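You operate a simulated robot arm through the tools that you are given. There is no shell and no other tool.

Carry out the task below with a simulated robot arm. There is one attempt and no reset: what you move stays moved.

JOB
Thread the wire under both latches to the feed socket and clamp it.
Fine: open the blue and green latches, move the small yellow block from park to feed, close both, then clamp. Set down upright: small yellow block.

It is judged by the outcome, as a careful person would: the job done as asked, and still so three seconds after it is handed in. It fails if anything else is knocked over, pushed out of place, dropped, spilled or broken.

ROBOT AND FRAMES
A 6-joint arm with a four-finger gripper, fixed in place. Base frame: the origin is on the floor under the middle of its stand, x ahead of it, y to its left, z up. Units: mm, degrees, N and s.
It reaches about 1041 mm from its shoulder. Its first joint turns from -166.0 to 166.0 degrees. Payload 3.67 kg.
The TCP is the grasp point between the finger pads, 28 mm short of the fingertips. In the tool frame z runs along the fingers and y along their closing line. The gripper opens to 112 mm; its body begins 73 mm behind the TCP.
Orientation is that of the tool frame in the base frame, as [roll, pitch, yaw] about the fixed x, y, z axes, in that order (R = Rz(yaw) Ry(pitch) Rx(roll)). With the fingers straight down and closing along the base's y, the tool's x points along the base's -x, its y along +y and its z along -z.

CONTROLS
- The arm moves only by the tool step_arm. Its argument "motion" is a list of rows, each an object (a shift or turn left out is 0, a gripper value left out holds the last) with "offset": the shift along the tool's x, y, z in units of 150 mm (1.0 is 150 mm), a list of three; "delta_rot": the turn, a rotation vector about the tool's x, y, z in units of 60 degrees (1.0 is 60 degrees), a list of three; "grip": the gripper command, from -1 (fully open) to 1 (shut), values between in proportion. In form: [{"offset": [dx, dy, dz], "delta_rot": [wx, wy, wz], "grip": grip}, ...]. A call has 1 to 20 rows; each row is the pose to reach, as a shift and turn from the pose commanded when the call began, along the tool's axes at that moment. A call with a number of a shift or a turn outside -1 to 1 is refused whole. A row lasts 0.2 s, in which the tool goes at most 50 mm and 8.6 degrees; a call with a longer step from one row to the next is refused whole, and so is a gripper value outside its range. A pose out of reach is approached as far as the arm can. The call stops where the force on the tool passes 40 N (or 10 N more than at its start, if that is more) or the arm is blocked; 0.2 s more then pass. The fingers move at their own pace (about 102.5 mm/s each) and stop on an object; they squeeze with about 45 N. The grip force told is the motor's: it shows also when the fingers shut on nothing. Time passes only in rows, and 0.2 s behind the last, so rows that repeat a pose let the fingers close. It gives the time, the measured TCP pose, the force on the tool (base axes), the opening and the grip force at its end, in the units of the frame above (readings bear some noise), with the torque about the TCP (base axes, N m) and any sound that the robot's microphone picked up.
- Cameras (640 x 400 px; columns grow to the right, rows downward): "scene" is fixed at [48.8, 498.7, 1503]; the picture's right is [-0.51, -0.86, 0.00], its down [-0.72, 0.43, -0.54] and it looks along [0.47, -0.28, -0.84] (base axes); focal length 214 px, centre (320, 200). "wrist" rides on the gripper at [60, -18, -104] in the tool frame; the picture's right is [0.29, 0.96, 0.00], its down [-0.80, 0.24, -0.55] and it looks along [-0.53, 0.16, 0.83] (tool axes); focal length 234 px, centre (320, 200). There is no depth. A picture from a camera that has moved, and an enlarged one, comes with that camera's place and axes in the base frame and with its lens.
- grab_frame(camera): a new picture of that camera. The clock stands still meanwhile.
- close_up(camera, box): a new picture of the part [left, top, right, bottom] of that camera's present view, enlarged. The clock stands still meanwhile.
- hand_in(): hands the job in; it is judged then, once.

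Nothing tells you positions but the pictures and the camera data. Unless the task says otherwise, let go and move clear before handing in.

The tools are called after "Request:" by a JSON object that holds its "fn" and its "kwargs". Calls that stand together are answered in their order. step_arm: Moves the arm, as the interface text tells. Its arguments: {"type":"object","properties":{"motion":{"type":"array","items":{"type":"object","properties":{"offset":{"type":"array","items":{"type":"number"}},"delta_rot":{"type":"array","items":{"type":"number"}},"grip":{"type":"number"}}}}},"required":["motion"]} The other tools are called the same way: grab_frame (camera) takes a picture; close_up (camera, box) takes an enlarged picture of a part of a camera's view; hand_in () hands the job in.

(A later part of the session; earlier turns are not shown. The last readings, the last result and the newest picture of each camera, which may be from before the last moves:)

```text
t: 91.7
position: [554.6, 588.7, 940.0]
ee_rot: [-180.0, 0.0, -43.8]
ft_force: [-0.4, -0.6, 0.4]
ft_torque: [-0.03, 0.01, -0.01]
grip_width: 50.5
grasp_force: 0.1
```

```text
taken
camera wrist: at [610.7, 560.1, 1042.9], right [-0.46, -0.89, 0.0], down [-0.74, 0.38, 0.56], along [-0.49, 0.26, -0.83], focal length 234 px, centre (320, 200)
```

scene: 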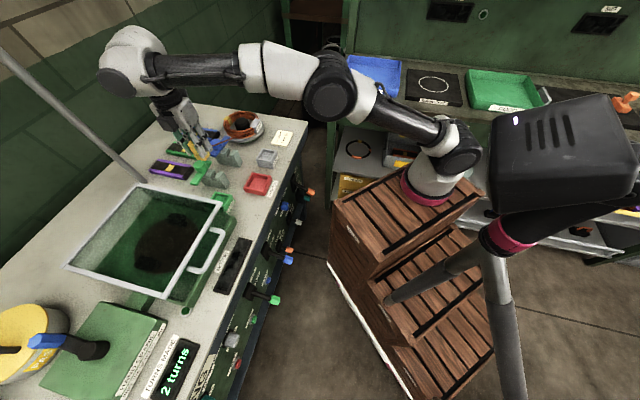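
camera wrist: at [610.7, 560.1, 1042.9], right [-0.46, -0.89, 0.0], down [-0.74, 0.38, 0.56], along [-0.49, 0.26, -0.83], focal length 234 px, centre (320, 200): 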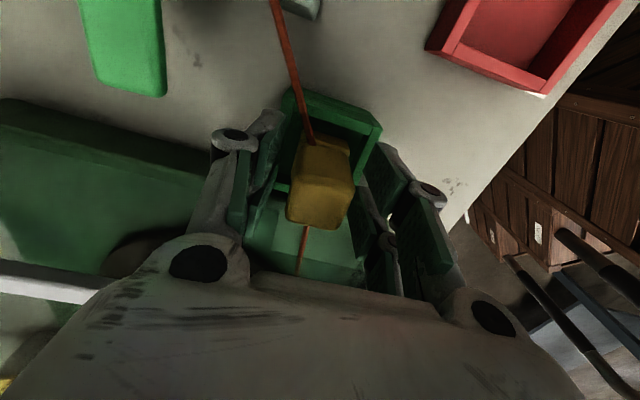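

Request:
{"fn": "step_arm", "kwargs": {"motion": [{"offset": [0, 0, -0.04]}, {"offset": [0, 0, -0.12]}, {"offset": [0, 0, -0.25]}, {"offset": [0, 0, -0.4]}, {"offset": [0, 0, -0.55]}, {"offset": [0, 0, -0.7]}, {"offset": [0, 0, -0.75]}, {"offset": [0, 0, -0.75]}]}}

Request:
{"fn": "grab_frame", "kwargs": {"camera": "wrist"}}

Request:
{"fn": "close_up", "kwargs": {"camera": "wrist", "box": [260, 40, 400, 180]}}

Request:
{"fn": "close_up", "kwargs": {"camera": "scene", "box": [165, 110, 285, 220]}}

```text
t: 93.5
position: [554.0, 589.6, 1052.2]
ee_rot: [-179.8, 0.2, -43.8]
ft_force: [0.5, 0.3, 0.1]
ft_torque: [-0.02, -0.02, 0.03]
grip_width: 50.4
grasp_force: 0.1
```

```text
taken
camera wrist: at [610.9, 559.2, 1155.8], right [-0.46, -0.89, 0.0], down [-0.74, 0.38, 0.56], along [-0.49, 0.26, -0.83], focal length 234 px, centre (320, 200)
```

wrist: 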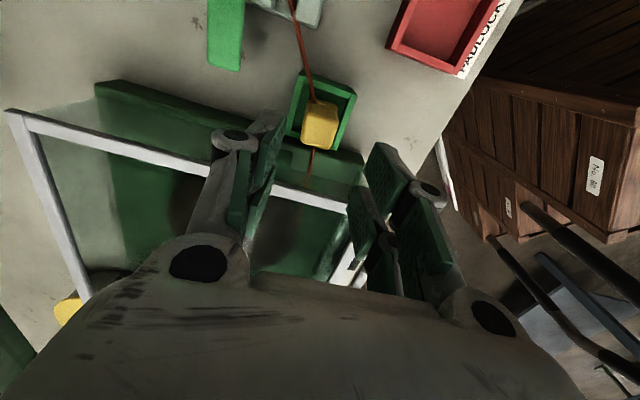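

```text
2.86 times, centred on (330, 110) of wrist
camera zoom: at [610.9, 559.2, 1155.8], right [-0.46, -0.89, 0.0], down [-0.74, 0.38, 0.56], along [-0.49, 0.26, -0.83], focal length 669 px, centre (291, 457)
```

zoom: 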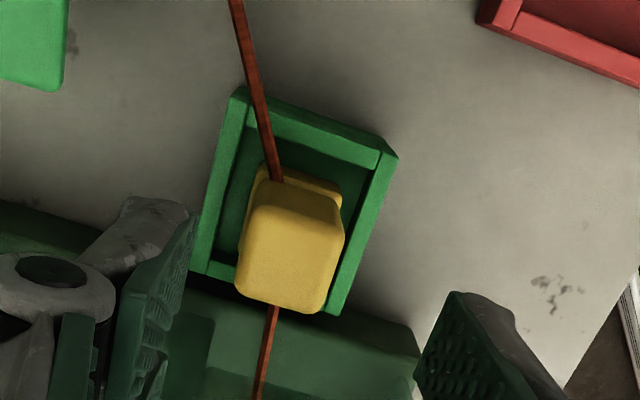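

```text
3.64 times, centred on (225, 165) of scene
camera zoom: at [48.8, 498.7, 1503.0], right [-0.51, -0.86, 0.0], down [-0.72, 0.43, -0.54], along [0.47, -0.28, -0.84], focal length 780 px, centre (666, 327)
```

zoom: 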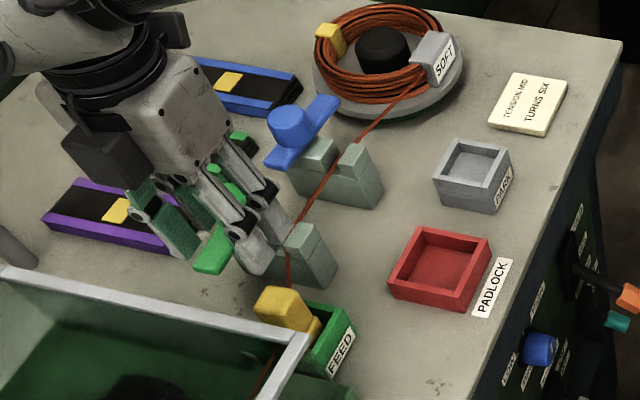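

The wire now runs from the coil through the blue and green grooves to the block, which stands upright in FEED. Now to close the latches. I'll start with green, turning the gripper back to the yaw where I last let go of its knob.

Request:
{"fn": "step_arm", "kwargs": {"motion": [{"offset": [0.024, -0.019, -0.053], "delta_rot": [0, 0, 0.1], "grip": -0.1}, {"offset": [0.048, -0.038, -0.053], "delta_rot": [0, 0, 0.2]}, {"offset": [0.073, -0.057, -0.053], "delta_rot": [0, 0, 0.3]}, {"offset": [0.097, -0.076, -0.053], "delta_rot": [0, 0, 0.4]}, {"offset": [0.121, -0.095, -0.053], "delta_rot": [0, 0, 0.5]}, {"offset": [0.146, -0.114, -0.053], "delta_rot": [0, 0, 0.6]}, {"offset": [0.17, -0.133, -0.053], "delta_rot": [0, 0, 0.7]}, {"offset": [0.194, -0.152, -0.053], "delta_rot": [0, 0, 0.8]}, {"offset": [0.219, -0.171, -0.053], "delta_rot": [0, 0, 0.9]}, {"offset": [0.243, -0.19, -0.053], "delta_rot": [0, 0, 1.0]}, {"offset": [0.243, -0.19, -0.053], "delta_rot": [0, 0, 1.0]}]}}

Request:
{"fn": "step_arm", "kwargs": {"motion": [{"delta_rot": [0, 0, 0.1]}, {"delta_rot": [0, 0, 0.2]}, {"delta_rot": [0, 0, 0.3]}, {"delta_rot": [0, 0, 0.4]}, {"delta_rot": [0, 0, 0.5]}, {"delta_rot": [0, 0, 0.6]}, {"delta_rot": [0, 0, 0.7]}, {"delta_rot": [0, 0, 0.8]}, {"delta_rot": [0, 0, 0.9]}, {"delta_rot": [0, 0, 1.0]}, {"delta_rot": [0, 0, 1.0]}]}}

Request:
{"fn": "step_arm", "kwargs": {"motion": [{"delta_rot": [0, 0, 0.1]}, {"delta_rot": [0, 0, 0.2]}, {"delta_rot": [0, 0, 0.3]}, {"delta_rot": [0, 0, 0.4]}, {"delta_rot": [0, 0, 0.5]}, {"delta_rot": [0, 0, 0.6]}, {"delta_rot": [0, 0, 0.7]}, {"delta_rot": [0, 0, 0.8]}, {"delta_rot": [0, 0, 0.8]}]}}

```text
t: 95.9
position: [601.4, 584.6, 1060.5]
ee_rot: [179.9, 0.2, -103.9]
ft_force: [-0.5, 0.4, -1.3]
ft_torque: [-0.01, 0.02, 0.01]
grip_width: 61.5
grasp_force: 0.0
```

```text
t: 98.3
position: [602.1, 585.1, 1060.0]
ee_rot: [179.8, 0.0, -163.9]
ft_force: [0.4, 0.4, 0.3]
ft_torque: [0.01, -0.03, 0.0]
grip_width: 61.4
grasp_force: 0.1
```

```text
t: 100.3
position: [601.1, 584.8, 1061.3]
ee_rot: [179.9, -0.3, 148.2]
ft_force: [0.5, -0.3, 1.4]
ft_torque: [-0.02, 0.01, 0.01]
grip_width: 61.9
grasp_force: 0.0
```

Request:
{"fn": "step_arm", "kwargs": {"motion": [{"delta_rot": [-0.065, 0, 0]}, {"delta_rot": [-0.13, 0, 0]}, {"delta_rot": [-0.13, 0, 0]}]}}

Request:
{"fn": "step_arm", "kwargs": {"motion": [{"offset": [-0.1, 0.07, 0.06]}, {"offset": [-0.2, 0.143, 0.12]}, {"offset": [-0.3, 0.214, 0.18]}, {"offset": [-0.413, 0.294, 0.242]}, {"offset": [-0.413, 0.277, 0.36]}, {"offset": [-0.413, 0.261, 0.482]}, {"offset": [-0.413, 0.261, 0.482]}]}}

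Request:
{"fn": "grab_frame", "kwargs": {"camera": "wrist"}}

Request:
{"fn": "close_up", "kwargs": {"camera": "scene", "box": [165, 120, 265, 205]}}

```text
t: 101.1
position: [600.8, 584.8, 1061.8]
ee_rot: [172.1, -0.3, 148.3]
ft_force: [0.3, 0.9, 0.3]
ft_torque: [0.03, 0.02, 0.01]
grip_width: 61.5
grasp_force: 0.0
```

```text
t: 102.7
position: [678.6, 594.0, 993.8]
ee_rot: [172.1, -0.1, 148.1]
ft_force: [-0.6, 0.4, 0.0]
ft_torque: [0.03, -0.05, 0.01]
grip_width: 61.7
grasp_force: 0.1
```

```text
taken
camera wrist: at [611.5, 596.8, 1093.6], right [0.26, 0.96, 0.13], down [0.76, -0.28, 0.58], along [0.59, -0.05, -0.8], focal length 234 px, centre (320, 200)
```

wrist: 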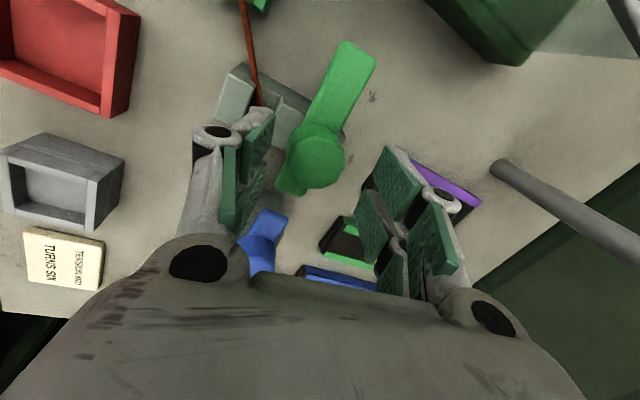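

```text
4.71 times, centred on (215, 162) of scene
camera zoom: at [48.8, 498.7, 1503.0], right [-0.51, -0.86, 0.0], down [-0.72, 0.43, -0.54], along [0.47, -0.28, -0.84], focal length 1009 px, centre (814, 376)
```

zoom: 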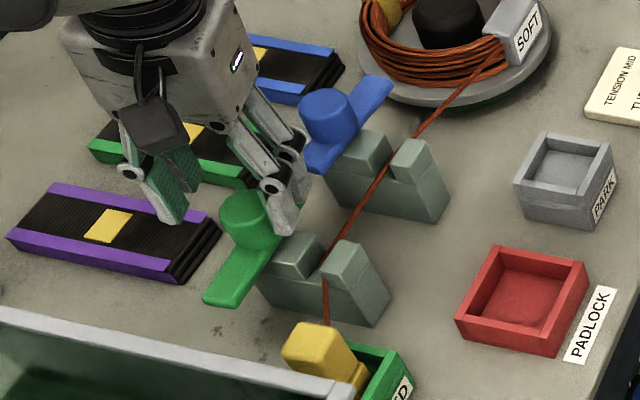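

Request:
{"fn": "step_arm", "kwargs": {"motion": [{"offset": [-0.003, -0.011, 0.08]}, {"offset": [-0.006, -0.022, 0.151]}, {"offset": [-0.006, -0.022, 0.151], "grip": 0.1}, {"offset": [-0.006, -0.022, 0.151], "grip": 0.6}, {"offset": [-0.006, -0.022, 0.151], "grip": 0.6}]}}

Request:
{"fn": "step_arm", "kwargs": {"motion": [{"delta_rot": [0, 0, -0.08]}, {"delta_rot": [0, 0, -0.16]}, {"delta_rot": [0, 0, -0.24]}, {"delta_rot": [0, 0, -0.32]}, {"delta_rot": [0, 0, -0.4]}, {"delta_rot": [0, 0, -0.4]}]}}

Request:
{"fn": "grab_frame", "kwargs": {"camera": "wrist"}}

Request:
{"fn": "close_up", "kwargs": {"camera": "scene", "box": [165, 120, 265, 205]}}

```text
t: 103.9
position: [677.9, 593.1, 970.9]
ee_rot: [172.1, -0.3, 148.2]
ft_force: [-3.8, -2.6, 1.8]
ft_torque: [-0.81, 0.84, -0.02]
grip_width: 37.5
grasp_force: 44.8
```

```text
t: 105.3
position: [679.1, 593.8, 971.2]
ee_rot: [172.7, 3.0, 172.0]
ft_force: [-8.1, -5.5, 1.5]
ft_torque: [-0.56, 1.01, -0.02]
grip_width: 37.2
grasp_force: 44.9
```

```text
taken
camera wrist: at [610.3, 570.1, 1068.1], right [-0.16, 0.98, 0.11], down [0.78, 0.06, 0.62], along [0.6, 0.18, -0.78], focal length 234 px, centre (320, 200)
```

wrist: 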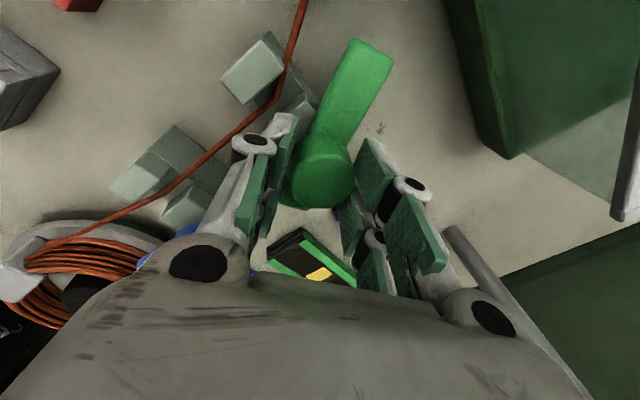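

```text
4.71 times, centred on (215, 162) of scene
camera zoom: at [48.8, 498.7, 1503.0], right [-0.51, -0.86, 0.0], down [-0.72, 0.43, -0.54], along [0.47, -0.28, -0.84], focal length 1009 px, centre (814, 376)
```

zoom: 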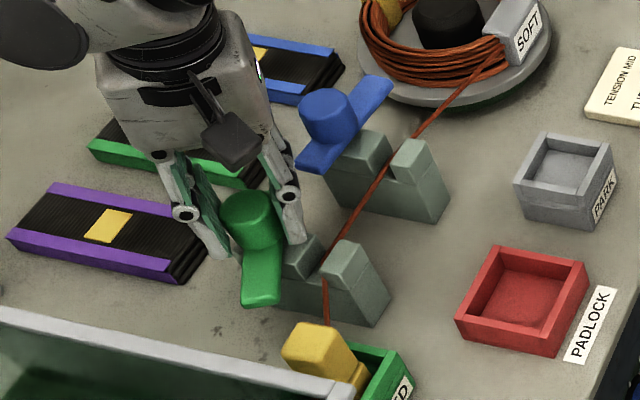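

The green bar follows smoothly, so I'll keep turning it counter-clockwise toward closed.

Request:
{"fn": "step_arm", "kwargs": {"motion": [{"delta_rot": [0, 0, -0.08]}, {"delta_rot": [0, 0, -0.16]}, {"delta_rot": [0, 0, -0.24]}, {"delta_rot": [0, 0, -0.32]}, {"delta_rot": [0, 0, -0.4]}, {"delta_rot": [0, 0, -0.4]}]}}

Request:
{"fn": "step_arm", "kwargs": {"motion": [{"delta_rot": [0, 0, -0.08]}, {"delta_rot": [0, 0, -0.16]}, {"delta_rot": [0, 0, -0.24]}, {"delta_rot": [0, 0, -0.32]}, {"delta_rot": [0, 0, -0.4]}, {"delta_rot": [0, 0, -0.4]}]}}

Request:
{"fn": "grab_frame", "kwargs": {"camera": "wrist"}}

Request:
{"fn": "close_up", "kwargs": {"camera": "scene", "box": [165, 120, 265, 205]}}

```text
t: 106.7
position: [678.4, 594.4, 971.8]
ee_rot: [174.5, 5.8, -164.1]
ft_force: [-3.9, -5.9, 0.7]
ft_torque: [-0.87, 0.61, -0.04]
grip_width: 37.1
grasp_force: 45.7
```

```text
t: 108.1
position: [679.2, 592.7, 971.4]
ee_rot: [177.4, 7.5, -140.0]
ft_force: [-1.3, -4.8, 3.2]
ft_torque: [-0.36, 0.44, 0.02]
grip_width: 36.4
grasp_force: 45.3
```

```text
taken
camera wrist: at [638.3, 527.8, 1065.2], right [-0.84, 0.54, 0.01], down [0.41, 0.62, 0.66], along [0.36, 0.56, -0.75], focal length 234 px, centre (320, 200)
```

wrist: 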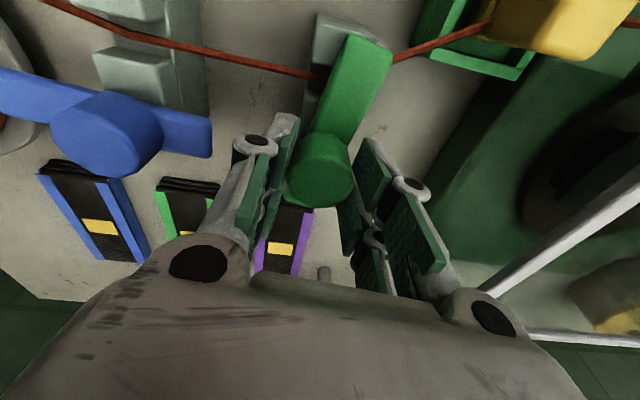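

```text
4.71 times, centred on (215, 162) of scene
camera zoom: at [48.8, 498.7, 1503.0], right [-0.51, -0.86, 0.0], down [-0.72, 0.43, -0.54], along [0.47, -0.28, -0.84], focal length 1009 px, centre (814, 376)
```

zoom: 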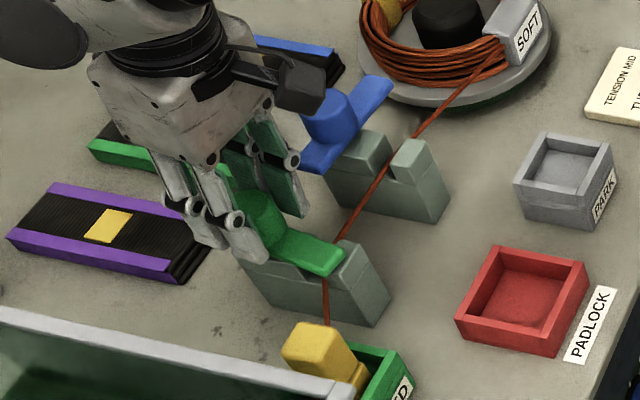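

Nearly closed. I'll turn on until I feel the stop.

Request:
{"fn": "step_arm", "kwargs": {"motion": [{"delta_rot": [0, 0, -0.07]}, {"delta_rot": [0, 0, -0.14]}, {"delta_rot": [0, 0, -0.21]}, {"delta_rot": [0, 0, -0.27]}, {"delta_rot": [0, 0, -0.27]}]}}

Request:
{"fn": "grab_frame", "kwargs": {"camera": "wrist"}}

Request:
{"fn": "close_up", "kwargs": {"camera": "scene", "box": [165, 120, 265, 205]}}

```text
t: 109.3
position: [677.9, 591.4, 970.7]
ee_rot: [179.6, 7.8, -123.6]
ft_force: [-12.7, -8.6, 5.0]
ft_torque: [-0.64, 0.45, -0.41]
grip_width: 35.8
grasp_force: 45.0
```

```text
taken
camera wrist: at [653.7, 519.8, 1065.4], right [-0.96, 0.29, -0.03], down [0.2, 0.72, 0.66], along [0.22, 0.62, -0.75], focal length 234 px, centre (320, 200)
```

wrist: 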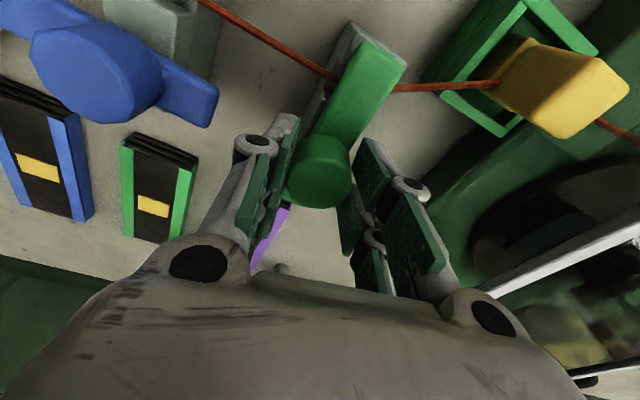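

```text
4.71 times, centred on (215, 162) of scene
camera zoom: at [48.8, 498.7, 1503.0], right [-0.51, -0.86, 0.0], down [-0.72, 0.43, -0.54], along [0.47, -0.28, -0.84], focal length 1009 px, centre (814, 376)
```

zoom: 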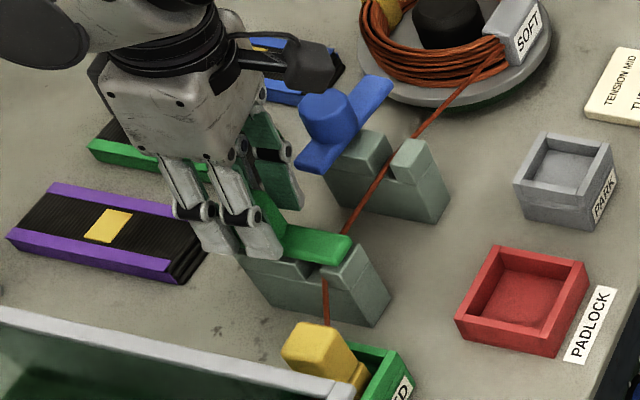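

Request:
{"fn": "step_arm", "kwargs": {"motion": [{"offset": [0.009, 0.004, 0], "delta_rot": [0, 0, -0.05]}, {"offset": [0.009, 0.004, 0], "delta_rot": [0, 0, -0.05]}, {"offset": [0.009, 0.004, 0], "delta_rot": [0, 0, -0.05], "grip": 0.1}, {"offset": [0.009, 0.004, 0], "delta_rot": [0, 0, -0.05], "grip": -0.1}, {"offset": [0.009, 0.004, 0], "delta_rot": [0, 0, -0.05], "grip": -0.1}, {"offset": [0.009, 0.004, -0.15], "delta_rot": [0, 0, -0.05], "grip": -0.1}, {"offset": [0.05, 0.004, -0.4], "delta_rot": [0, 0, -0.05], "grip": -0.1}, {"offset": [0.15, 0.004, -0.5], "delta_rot": [0, 0, -0.05], "grip": -0.1}, {"offset": [0.15, 0.004, -0.5], "delta_rot": [0, 0, -0.05], "grip": -0.1}]}}

Request:
{"fn": "grab_frame", "kwargs": {"camera": "wrist"}}

Request:
{"fn": "close_up", "kwargs": {"camera": "scene", "box": [185, 135, 245, 190]}}

```text
t: 111.3
position: [660.6, 566.0, 1041.8]
ee_rot: [180.0, 7.9, -120.7]
ft_force: [0.0, 0.0, 0.0]
ft_torque: [-0.01, -0.02, 0.01]
grip_width: 61.5
grasp_force: 0.1
```

```text
taken
camera wrist: at [639.3, 492.4, 1136.2], right [-0.97, 0.24, -0.04], down [0.16, 0.74, 0.66], along [0.19, 0.63, -0.75], focal length 234 px, centre (320, 200)
```

wrist: 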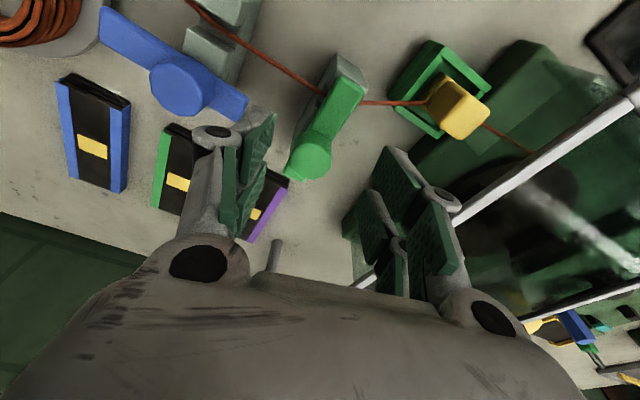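

```text
7.27 times, centred on (215, 162) of scene
camera zoom: at [48.8, 498.7, 1503.0], right [-0.51, -0.86, 0.0], down [-0.72, 0.43, -0.54], along [0.47, -0.28, -0.84], focal length 1560 px, centre (1084, 473)
```

zoom: 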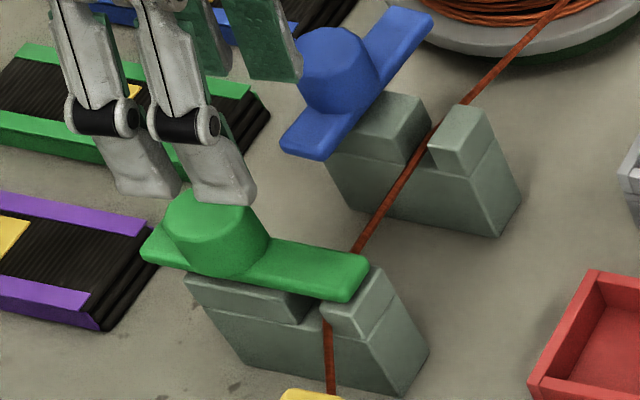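

The green latch is closed over the wire and holding. Next is the blue latch: I'll move over its knob with the same slight lean and line up with its open bar.

Request:
{"fn": "step_arm", "kwargs": {"motion": [{"offset": [-0.003, -0.073, 0], "delta_rot": [0, 0, -0.1]}, {"offset": [-0.005, -0.146, 0.01], "delta_rot": [0, 0, -0.2]}, {"offset": [-0.008, -0.219, 0.02], "delta_rot": [0, 0, -0.3]}, {"offset": [-0.011, -0.292, 0.03], "delta_rot": [0, 0, -0.4]}, {"offset": [-0.014, -0.365, 0.04], "delta_rot": [0, 0, -0.5]}, {"offset": [-0.016, -0.437, 0.05], "delta_rot": [0, 0, -0.6]}, {"offset": [-0.019, -0.51, 0.06], "delta_rot": [0, 0, -0.7]}, {"offset": [-0.022, -0.583, 0.07], "delta_rot": [0, 0, -0.8]}, {"offset": [-0.024, -0.656, 0.08], "delta_rot": [0, 0, -0.9]}, {"offset": [-0.027, -0.729, 0.083], "delta_rot": [0, 0, -1.0]}, {"offset": [-0.027, -0.729, 0.083], "delta_rot": [0, 0, -1.0]}]}}

Request:
{"fn": "step_arm", "kwargs": {"motion": [{"delta_rot": [0, 0, -0.1]}, {"delta_rot": [0, 0, -0.2]}, {"delta_rot": [0, 0, -0.28]}, {"delta_rot": [0, 0, -0.28]}]}}

Request:
{"fn": "grab_frame", "kwargs": {"camera": "wrist"}}

Request:
{"fn": "close_up", "kwargs": {"camera": "scene", "box": [175, 100, 275, 190]}}

```text
t: 113.7
position: [757.3, 515.7, 1031.1]
ee_rot: [-173.1, 3.9, -60.4]
ft_force: [-0.2, -0.5, 0.1]
ft_torque: [-0.01, -0.01, -0.02]
grip_width: 61.3
grasp_force: 0.1
```

```text
t: 114.7
position: [757.6, 513.9, 1029.3]
ee_rot: [-172.3, 1.8, -43.8]
ft_force: [-0.5, -0.2, 0.1]
ft_torque: [0.01, 0.0, 0.0]
grip_width: 61.8
grasp_force: 0.2
```

```text
taken
camera wrist: at [806.6, 473.3, 1133.3], right [-0.45, -0.88, -0.14], down [-0.78, 0.31, 0.54], along [-0.43, 0.35, -0.83], focal length 234 px, centre (320, 200)
```

wrist: 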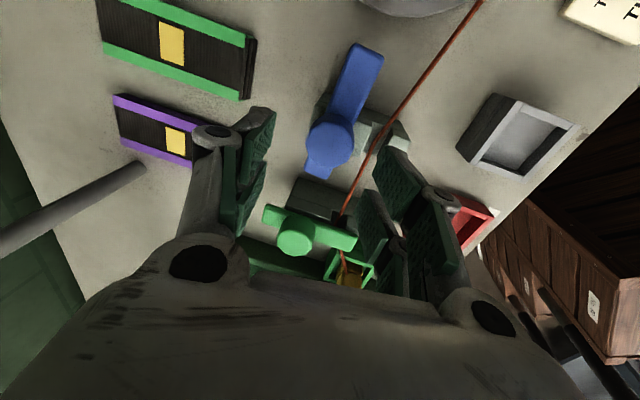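

```text
4.44 times, centred on (225, 145) of scene
camera zoom: at [48.8, 498.7, 1503.0], right [-0.51, -0.86, 0.0], down [-0.72, 0.43, -0.54], along [0.47, -0.28, -0.84], focal length 953 px, centre (742, 444)
```

zoom: 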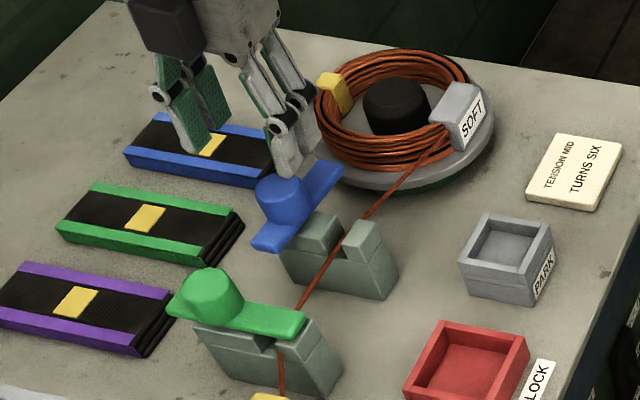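

Request:
{"fn": "step_arm", "kwargs": {"motion": [{"offset": [0.004, 0.012, 0.12]}, {"offset": [0.007, 0.024, 0.24]}, {"offset": [0.01, 0.036, 0.33]}, {"offset": [0.01, 0.036, 0.38]}, {"offset": [0.01, 0.036, 0.38]}]}}

Request:
{"fn": "grab_frame", "kwargs": {"camera": "wrist"}}

```text
t: 115.9
position: [757.9, 516.0, 973.5]
ee_rot: [-172.3, 1.8, -43.8]
ft_force: [-0.2, 0.0, 0.5]
ft_torque: [0.01, -0.04, -0.02]
grip_width: 61.7
grasp_force: 0.1
```

```text
taken
camera wrist: at [808.0, 474.8, 1076.2], right [-0.45, -0.88, -0.14], down [-0.78, 0.31, 0.54], along [-0.43, 0.35, -0.83], focal length 234 px, centre (320, 200)
```

wrist: 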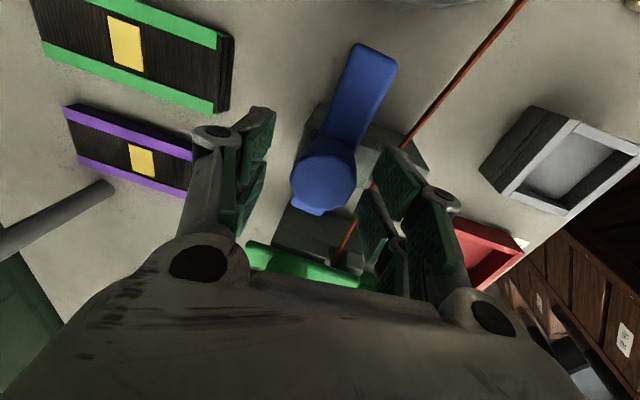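

Request:
{"fn": "step_arm", "kwargs": {"motion": [{"grip": 0.1}, {"grip": 0.6}, {"grip": 0.6}]}}

Request:
{"fn": "step_arm", "kwargs": {"motion": [{"delta_rot": [0, 0, 0.08]}, {"delta_rot": [0, 0, 0.16]}, {"delta_rot": [0, 0, 0.24]}, {"delta_rot": [0, 0, 0.32]}, {"delta_rot": [0, 0, 0.4]}, {"delta_rot": [0, 0, 0.4]}]}}

Request:
{"fn": "grab_frame", "kwargs": {"camera": "wrist"}}

Request:
{"fn": "close_up", "kwargs": {"camera": "scene", "box": [185, 100, 275, 180]}}

```text
t: 116.7
position: [757.2, 515.8, 973.6]
ee_rot: [-172.7, 1.8, -43.7]
ft_force: [-27.4, -24.3, 1.8]
ft_torque: [-1.36, 1.4, 0.06]
grip_width: 37.4
grasp_force: 45.1
```

```text
t: 117.7
position: [756.7, 515.2, 973.2]
ee_rot: [-173.8, 4.2, -63.6]
ft_force: [-11.6, -11.2, 10.0]
ft_torque: [-0.86, 0.74, 0.0]
grip_width: 37.0
grasp_force: 44.8
stopped in row 5: the force on the tool passed its limit at 47 N (the readings are from after the stop); the commanded pose is now the measured one
```

```text
taken
camera wrist: at [793.2, 456.8, 1073.2], right [-0.73, -0.67, -0.12], down [-0.6, 0.55, 0.58], along [-0.32, 0.5, -0.8], focal length 234 px, centre (320, 200)
```

wrist: 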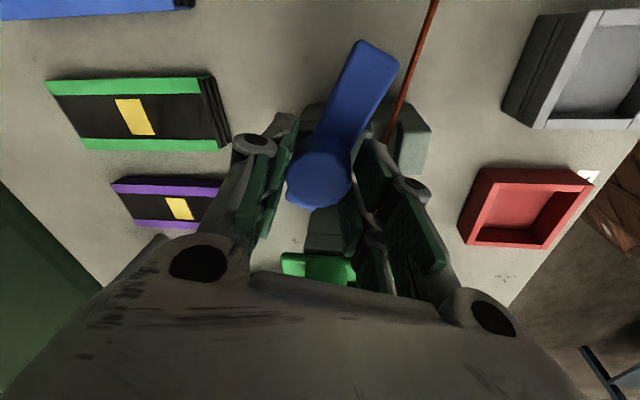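

```text
5.00 times, centred on (230, 140) of scene
camera zoom: at [48.8, 498.7, 1503.0], right [-0.51, -0.86, 0.0], down [-0.72, 0.43, -0.54], along [0.47, -0.28, -0.84], focal length 1072 px, centre (770, 500)
```

zoom: 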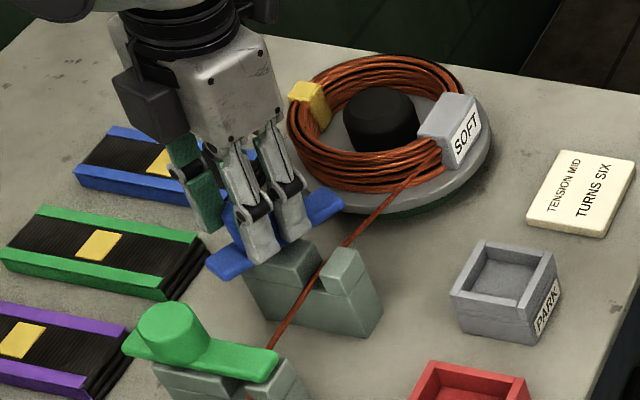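

The bar is following, with a small side load of a mm or so. I'll re-centre and continue turning clockwise.

Request:
{"fn": "step_arm", "kwargs": {"motion": [{"offset": [0.003, 0.0105, 0]}, {"offset": [0.003, 0.0105, 0], "delta_rot": [0, 0, 0.08]}, {"offset": [0.003, 0.0105, 0], "delta_rot": [0, 0, 0.16]}, {"offset": [0.003, 0.0105, 0], "delta_rot": [0, 0, 0.24]}, {"offset": [0.003, 0.0105, 0], "delta_rot": [0, 0, 0.32]}, {"offset": [0.003, 0.0105, 0], "delta_rot": [0, 0, 0.32]}]}}

Request:
{"fn": "close_up", "kwargs": {"camera": "scene", "box": [185, 100, 275, 180]}}

```text
t: 119.1
position: [755.8, 514.6, 972.9]
ee_rot: [-175.3, 6.1, -82.8]
ft_force: [3.4, 7.1, 11.3]
ft_torque: [-0.68, 0.33, 0.0]
grip_width: 36.6
grasp_force: 45.0
```

```text
5.00 times, centred on (230, 140) of scene
camera zoom: at [48.8, 498.7, 1503.0], right [-0.51, -0.86, 0.0], down [-0.72, 0.43, -0.54], along [0.47, -0.28, -0.84], focal length 1072 px, centre (770, 500)
```

zoom: 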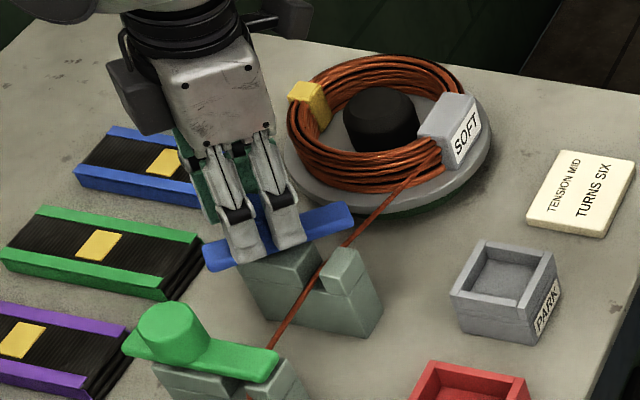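

Going well. I'll continue turning toward closed.

Request:
{"fn": "step_arm", "kwargs": {"motion": [{"delta_rot": [0, 0, 0.08]}, {"delta_rot": [0, 0, 0.16]}, {"delta_rot": [0, 0, 0.24]}, {"delta_rot": [0, 0, 0.32]}, {"delta_rot": [0, 0, 0.4]}, {"delta_rot": [0, 0, 0.4]}]}}

Request:
{"fn": "close_up", "kwargs": {"camera": "scene", "box": [185, 100, 275, 180]}}

Request:
{"fn": "grab_frame", "kwargs": {"camera": "wrist"}}

```text
t: 120.5
position: [755.8, 514.2, 972.7]
ee_rot: [-178.3, 7.4, -107.1]
ft_force: [4.4, 8.4, 10.6]
ft_torque: [-0.16, 0.49, 0.01]
grip_width: 35.8
grasp_force: 44.6
```

```text
5.00 times, centred on (230, 140) of scene
camera zoom: at [48.8, 498.7, 1503.0], right [-0.51, -0.86, 0.0], down [-0.72, 0.43, -0.54], along [0.47, -0.28, -0.84], focal length 1072 px, centre (770, 500)
```

zoom: 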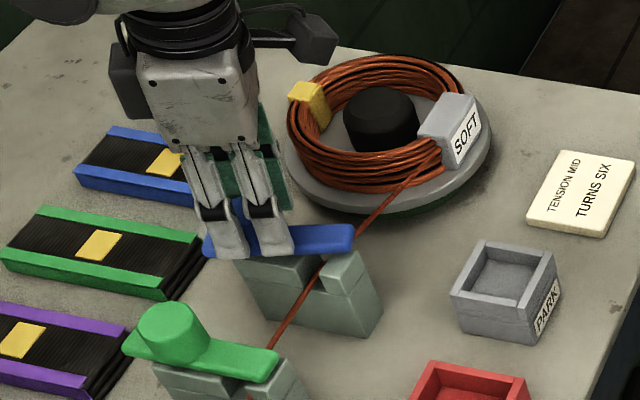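

```text
taken
camera wrist: at [749.8, 439.9, 1067.3], right [-1.0, 0.01, -0.07], down [-0.03, 0.76, 0.64], along [0.06, 0.65, -0.76], focal length 234 px, centre (320, 200)
```

wrist: 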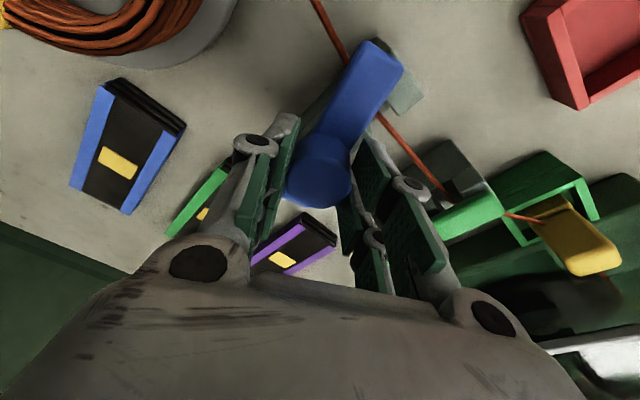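

Request:
{"fn": "step_arm", "kwargs": {"motion": [{"delta_rot": [0, 0, 0.08]}, {"delta_rot": [0, 0, 0.16]}, {"delta_rot": [0, 0, 0.24]}, {"delta_rot": [0, 0, 0.3]}, {"delta_rot": [0, 0, 0.3]}]}}

Request:
{"fn": "close_up", "kwargs": {"camera": "scene", "box": [185, 100, 275, 180]}}

Request:
{"fn": "grab_frame", "kwargs": {"camera": "wrist"}}

```text
t: 121.7
position: [755.5, 513.9, 971.1]
ee_rot: [179.3, 7.5, -125.1]
ft_force: [-2.0, 2.6, 3.4]
ft_torque: [-0.02, -0.41, 0.6]
grip_width: 35.9
grasp_force: 45.1
```

```text
5.00 times, centred on (230, 140) of scene
camera zoom: at [48.8, 498.7, 1503.0], right [-0.51, -0.86, 0.0], down [-0.72, 0.43, -0.54], along [0.47, -0.28, -0.84], focal length 1072 px, centre (770, 500)
```

zoom: 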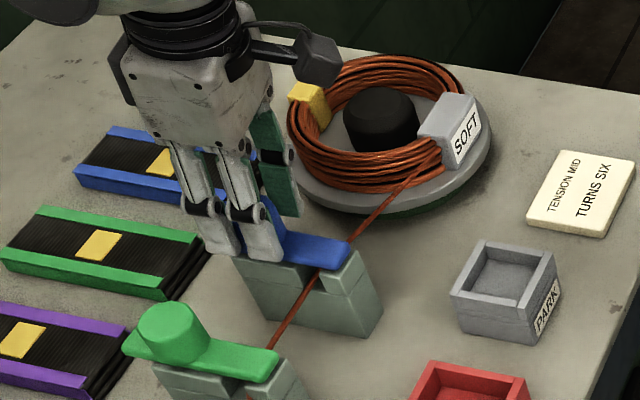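

```text
taken
camera wrist: at [730.5, 443.0, 1066.0], right [-0.95, 0.32, -0.03], down [0.22, 0.72, 0.66], along [0.23, 0.62, -0.75], focal length 234 px, centre (320, 200)
```

wrist: 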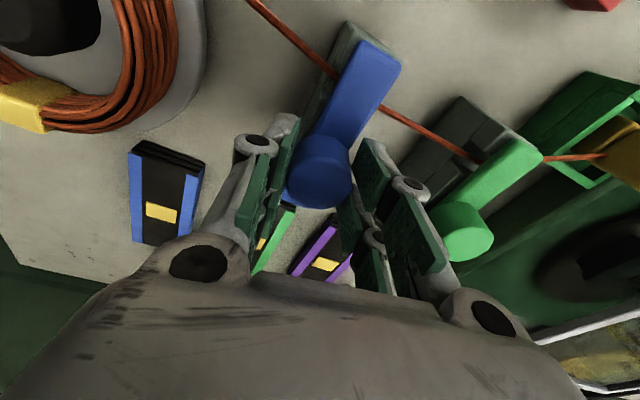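

The stop is felt (0.6 N·m), so the blue latch is closed over the wire. I'll release and rise.

Request:
{"fn": "step_arm", "kwargs": {"motion": [{"delta_rot": [0, 0, 0.0]}, {"grip": 0.1}, {"grip": -0.1}, {"grip": -0.1}, {"offset": [0, 0, -0.15], "grip": -0.1}, {"offset": [0.05, 0, -0.35], "grip": -0.1}, {"offset": [0.15, 0, -0.55], "grip": -0.1}, {"offset": [0.3, 0, -0.65], "grip": -0.1}, {"offset": [0.3, 0, -0.65], "grip": -0.1}]}}

Request:
{"fn": "grab_frame", "kwargs": {"camera": "wrist"}}

Request:
{"fn": "close_up", "kwargs": {"camera": "scene", "box": [180, 115, 270, 205]}}

```text
t: 123.7
position: [723.5, 467.1, 1063.5]
ee_rot: [179.3, 7.5, -125.0]
ft_force: [-0.8, -0.5, 0.3]
ft_torque: [0.01, 0.02, 0.01]
grip_width: 61.8
grasp_force: 0.0
```

```text
taken
camera wrist: at [698.3, 395.5, 1157.9], right [-0.95, 0.31, -0.03], down [0.22, 0.72, 0.66], along [0.23, 0.62, -0.75], focal length 234 px, centre (320, 200)
```

wrist: 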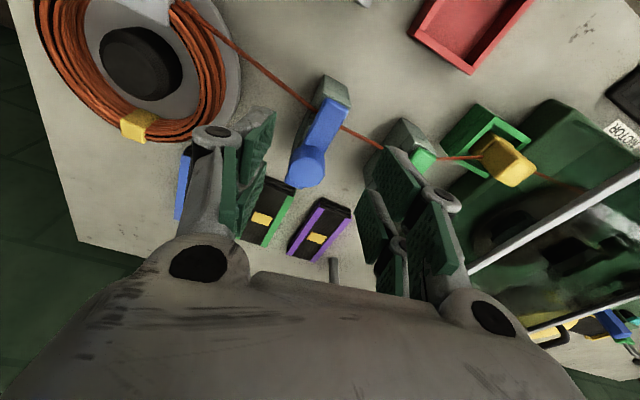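

```text
4.44 times, centred on (225, 160) of scene
camera zoom: at [48.8, 498.7, 1503.0], right [-0.51, -0.86, 0.0], down [-0.72, 0.43, -0.54], along [0.47, -0.28, -0.84], focal length 953 px, centre (742, 378)
```

zoom: 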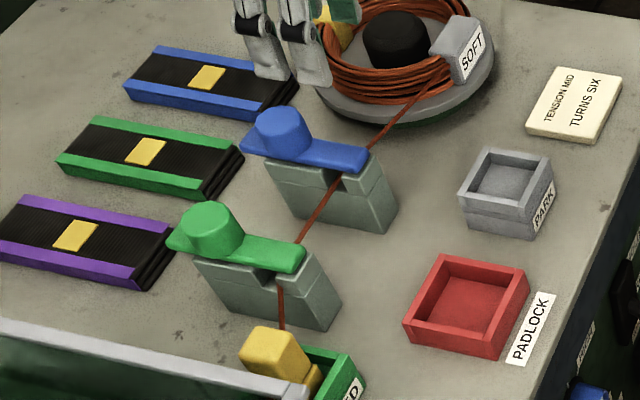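

Request:
{"fn": "close_up", "kwargs": {"camera": "scene", "box": [188, 155, 238, 192]}}

Request:
{"fn": "close_up", "kwargs": {"camera": "scene", "box": [180, 100, 280, 165]}}

Request:
{"fn": "close_up", "kwargs": {"camera": "wrist", "box": [270, 60, 370, 200]}}

```text
10.81 times, centred on (213, 174) of scene
camera zoom: at [48.8, 498.7, 1503.0], right [-0.51, -0.86, 0.0], down [-0.72, 0.43, -0.54], along [0.47, -0.28, -0.84], focal length 2319 px, centre (1477, 486)
```

zoom: 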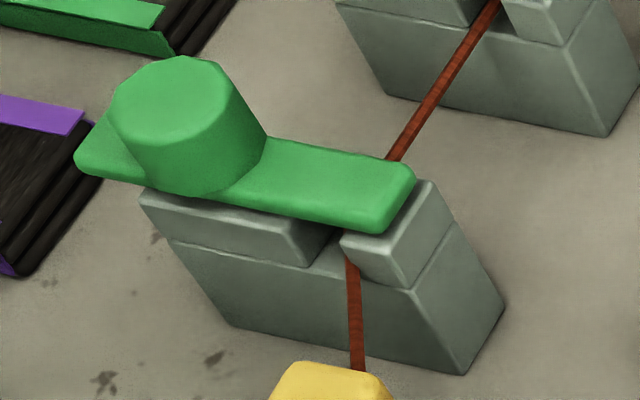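

```text
6.15 times, centred on (230, 132) of scene
camera zoom: at [48.8, 498.7, 1503.0], right [-0.51, -0.86, 0.0], down [-0.72, 0.43, -0.54], along [0.47, -0.28, -0.84], focal length 1320 px, centre (874, 615)
```

zoom: 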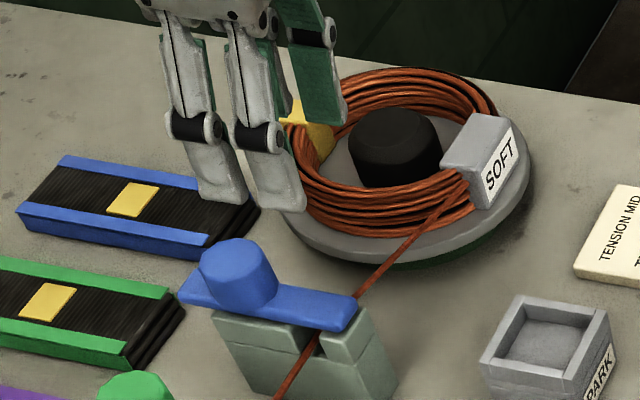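

```text
2.86 times, centred on (320, 130) of wrist
camera zoom: at [698.3, 395.5, 1157.9], right [-0.95, 0.31, -0.03], down [0.22, 0.72, 0.66], along [0.23, 0.62, -0.75], focal length 669 px, centre (320, 400)
```

zoom: 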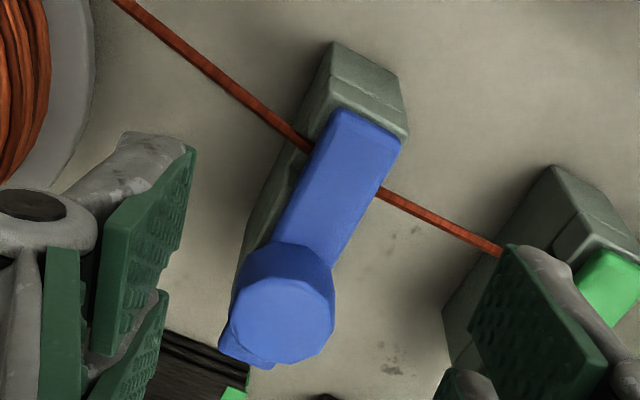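

Both latches are back exactly in their original closed positions, with the wire underneath. Last comes the wire clamp, the blue panel lever near (356, 470, 612), which must go up from FREE to HOLD. I'll move in front of it with the tool tilted toward the panel, clear of the bench edge.

Request:
{"fn": "step_arm", "kwargs": {"motion": [{"offset": [0.069, 0.099, -0.01], "delta_rot": [0, -0.03, 0.015]}, {"offset": [0.138, 0.199, -0.02], "delta_rot": [0, -0.06, 0.03]}, {"offset": [0.207, 0.298, -0.03], "delta_rot": [0, -0.09, 0.045]}, {"offset": [0.276, 0.397, -0.04], "delta_rot": [0, -0.12, 0.06]}, {"offset": [0.345, 0.497, -0.05], "delta_rot": [0, -0.15, 0.075]}, {"offset": [0.414, 0.596, -0.06], "delta_rot": [0, -0.18, 0.09]}, {"offset": [0.483, 0.695, -0.07], "delta_rot": [0, -0.21, 0.105]}, {"offset": [0.552, 0.794, -0.07], "delta_rot": [0, -0.24, 0.12]}, {"offset": [0.621, 0.894, -0.07], "delta_rot": [0, -0.27, 0.135]}, {"offset": [0.69, 0.993, -0.07], "delta_rot": [0, -0.292, 0.15]}, {"offset": [0.69, 0.993, -0.07], "delta_rot": [0, -0.292, 0.15]}]}}

Request:
{"fn": "grab_frame", "kwargs": {"camera": "scene"}}

Request:
{"fn": "grab_frame", "kwargs": {"camera": "wrist"}}

```text
t: 126.1
position: [542.4, 466.1, 1062.0]
ee_rot: [176.6, 24.7, -135.0]
ft_force: [-0.1, 0.2, -0.1]
ft_torque: [-0.01, 0.01, 0.0]
grip_width: 61.4
grasp_force: 0.0
```

```text
taken
```

scene: 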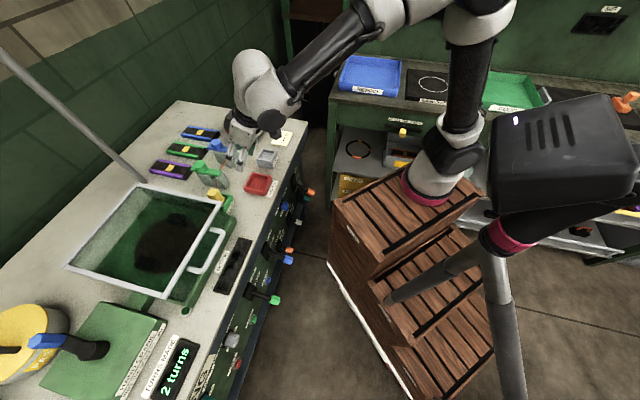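

```text
taken
camera wrist: at [491.3, 379.8, 1129.0], right [-0.88, 0.47, -0.07], down [0.2, 0.49, 0.85], along [0.44, 0.73, -0.52], focal length 234 px, centre (320, 200)
```

wrist: 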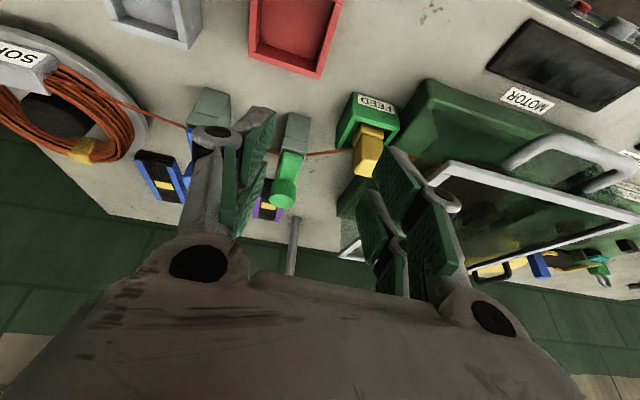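

Request:
{"fn": "step_arm", "kwargs": {"motion": [{"offset": [0.08, 0.057, 0.037], "delta_rot": [0.01, 0, 0]}, {"offset": [0.16, 0.113, 0.075], "delta_rot": [0.02, 0, 0]}, {"offset": [0.24, 0.17, 0.112], "delta_rot": [0.03, 0, 0]}, {"offset": [0.32, 0.227, 0.15], "delta_rot": [0.04, 0, 0]}, {"offset": [0.4, 0.283, 0.187], "delta_rot": [0.05, 0, 0]}, {"offset": [0.48, 0.34, 0.225], "delta_rot": [0.057, 0, 0]}, {"offset": [0.56, 0.397, 0.262], "delta_rot": [0.057, 0, 0]}, {"offset": [0.64, 0.453, 0.3], "delta_rot": [0.057, 0, 0]}, {"offset": [0.64, 0.453, 0.3], "delta_rot": [0.057, 0, 0]}]}}

Request:
{"fn": "step_arm", "kwargs": {"motion": [{"offset": [0.08, 0.057, 0.037]}, {"offset": [0.16, 0.113, 0.075]}, {"offset": [0.24, 0.17, 0.112]}, {"offset": [0.32, 0.227, 0.15]}, {"offset": [0.4, 0.283, 0.187]}, {"offset": [0.48, 0.34, 0.225]}, {"offset": [0.56, 0.397, 0.262]}, {"offset": [0.64, 0.453, 0.3]}, {"offset": [0.64, 0.453, 0.3]}]}}

Request:
{"fn": "grab_frame", "kwargs": {"camera": "scene"}}

Request:
{"fn": "grab_frame", "kwargs": {"camera": "wrist"}}

```text
t: 128.1
position: [444.1, 466.5, 983.2]
ee_rot: [179.8, 24.7, -135.1]
ft_force: [0.1, -0.6, 0.2]
ft_torque: [0.02, 0.01, 0.0]
grip_width: 61.3
grasp_force: 0.1
```

```text
t: 130.1
position: [346.6, 466.7, 903.5]
ee_rot: [179.9, 24.8, -135.0]
ft_force: [0.2, -0.7, -0.3]
ft_torque: [-0.01, 0.01, -0.01]
grip_width: 61.4
grasp_force: 0.0
```

```text
taken
```

scene: 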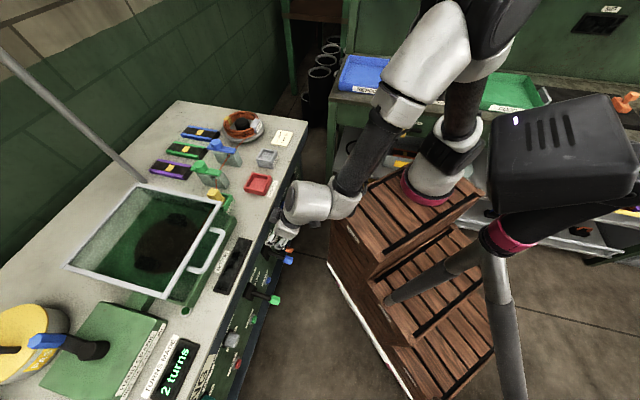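

```text
taken
camera wrist: at [290.3, 384.3, 971.3], right [-0.86, 0.49, -0.12], down [0.18, 0.52, 0.84], along [0.47, 0.7, -0.53], focal length 234 px, centre (320, 200)
```

wrist: 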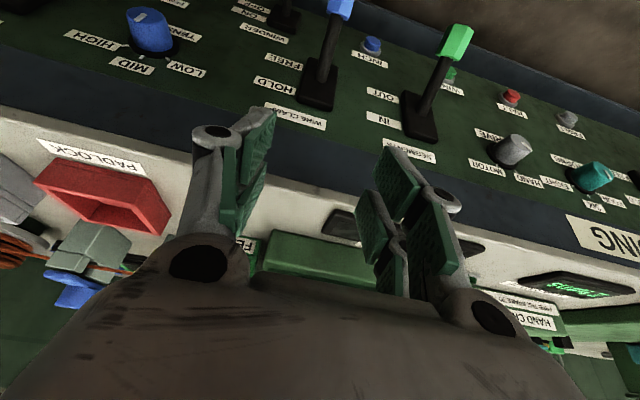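

Request:
{"fn": "close_up", "kwargs": {"camera": "wrist", "box": [240, 0, 400, 140]}}

Request:
{"fn": "close_up", "kwargs": {"camera": "scene", "box": [255, 220, 315, 280]}}

```text
2.86 times, centred on (320, 70) of wrist
camera zoom: at [290.3, 384.3, 971.3], right [-0.86, 0.49, -0.12], down [0.18, 0.52, 0.84], along [0.47, 0.7, -0.53], focal length 669 px, centre (320, 571)
```

zoom: 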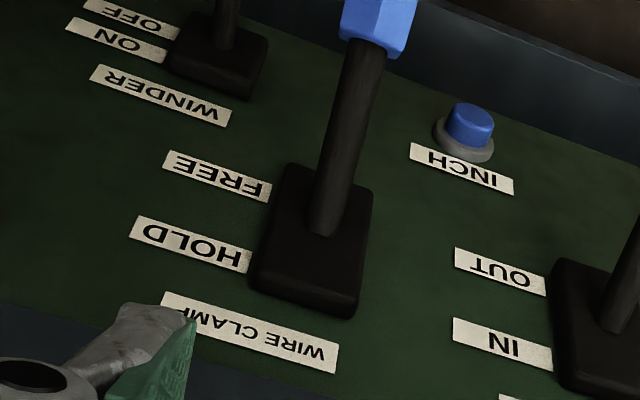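

```text
6.67 times, centred on (285, 250) of scene
camera zoom: at [48.8, 498.7, 1503.0], right [-0.51, -0.86, 0.0], down [-0.72, 0.43, -0.54], along [0.47, -0.28, -0.84], focal length 1430 px, centre (553, -133)
```

zoom: 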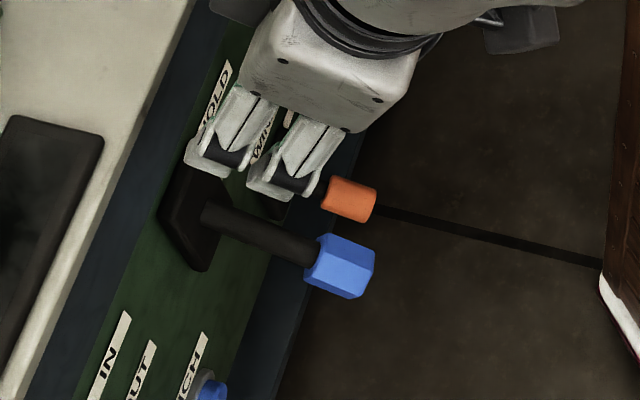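

The lever root is near (414, 528, 653) and its handle is about 90 mm out at roughly z≈617, tilted down to FREE. I'll descend in front of it with the fingers straddling sideways, stopping short for a check.

Request:
{"fn": "step_arm", "kwargs": {"motion": [{"offset": [0.043, -0.004, 0.1]}, {"offset": [0.086, -0.008, 0.2]}, {"offset": [0.128, -0.012, 0.3]}, {"offset": [0.171, -0.016, 0.4]}, {"offset": [0.214, -0.021, 0.5]}, {"offset": [0.257, -0.025, 0.6]}, {"offset": [0.3, -0.029, 0.7]}, {"offset": [0.342, -0.033, 0.797]}, {"offset": [0.342, -0.033, 0.797]}]}}

Request:
{"fn": "grab_frame", "kwargs": {"camera": "wrist"}}

Request:
{"fn": "grab_frame", "kwargs": {"camera": "scene"}}

```text
t: 132.1
position: [353.1, 466.4, 772.9]
ee_rot: [179.9, 24.8, -135.0]
ft_force: [0.3, 0.9, -0.6]
ft_torque: [-0.06, 0.0, 0.01]
grip_width: 61.6
grasp_force: 0.0
```

```text
taken
camera wrist: at [296.7, 383.7, 841.4], right [-0.86, 0.49, -0.12], down [0.18, 0.52, 0.84], along [0.47, 0.7, -0.53], focal length 234 px, centre (320, 200)
```

wrist: 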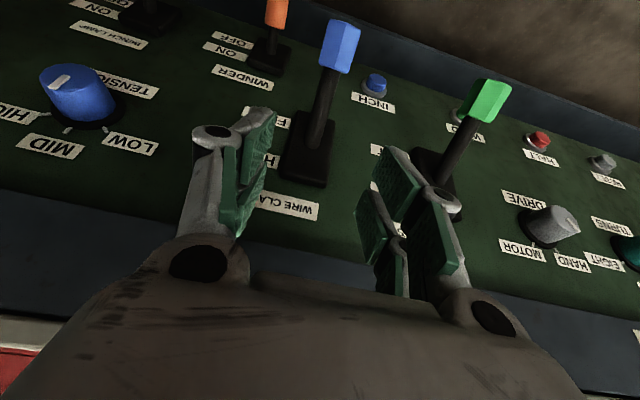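

```text
taken
```

scene: 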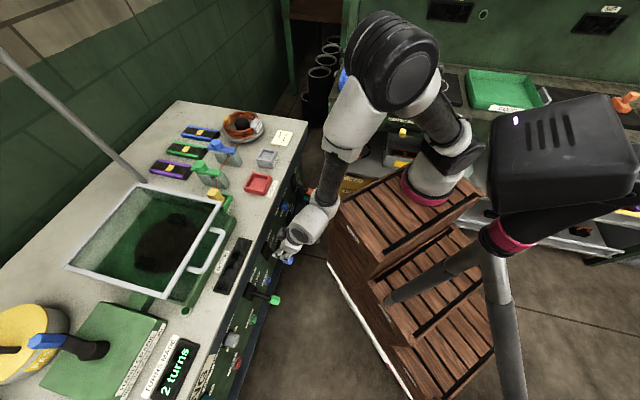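

The handle is right below, between the fingers. I'll reduce the tilt to about 15° to keep the forearm clear of the crate stand, then go lower and check.

Request:
{"fn": "step_arm", "kwargs": {"motion": [{"delta_rot": [0, 0.06, 0]}, {"delta_rot": [0, 0.12, 0]}, {"delta_rot": [0, 0.167, 0]}, {"delta_rot": [0, 0.167, 0]}]}}

Request:
{"fn": "step_arm", "kwargs": {"motion": [{"offset": [0.02, 0, 0.09]}, {"offset": [0.04, 0, 0.18]}, {"offset": [0.065, 0, 0.27]}, {"offset": [0.085, 0, 0.36]}, {"offset": [0.107, 0, 0.45]}, {"offset": [0.128, 0, 0.539]}, {"offset": [0.128, 0, 0.539]}]}}

Request:
{"fn": "grab_frame", "kwargs": {"camera": "wrist"}}

Request:
{"fn": "grab_frame", "kwargs": {"camera": "scene"}}

```text
t: 133.1
position: [353.1, 467.1, 772.8]
ee_rot: [-179.9, 15.8, -135.0]
ft_force: [0.4, -0.6, -0.1]
ft_torque: [0.02, 0.02, 0.0]
grip_width: 61.3
grasp_force: 0.1
```

```text
t: 134.7
position: [354.3, 466.6, 689.2]
ee_rot: [179.9, 14.8, -135.0]
ft_force: [0.5, 0.1, 0.5]
ft_torque: [-0.01, -0.03, 0.01]
grip_width: 61.7
grasp_force: 0.1
```

```text
taken
camera wrist: at [307.8, 394.7, 774.0], right [-0.87, 0.48, -0.07], down [0.28, 0.61, 0.74], along [0.4, 0.63, -0.67], focal length 234 px, centre (320, 200)
```

wrist: 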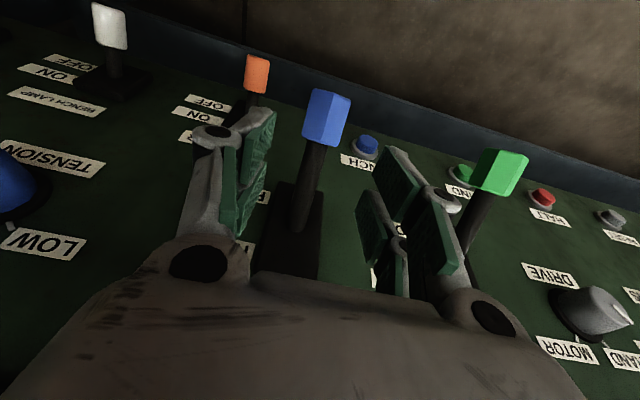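

```text
taken
```

scene: 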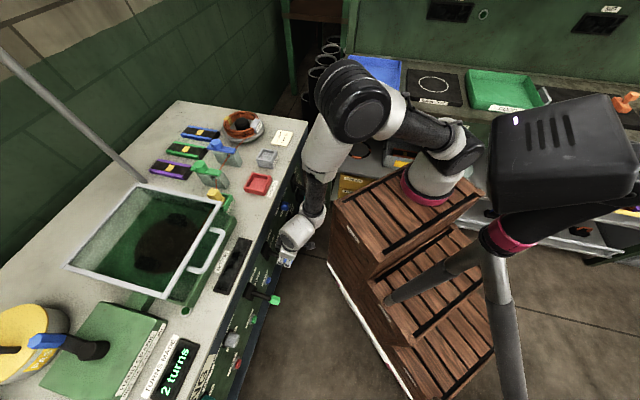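

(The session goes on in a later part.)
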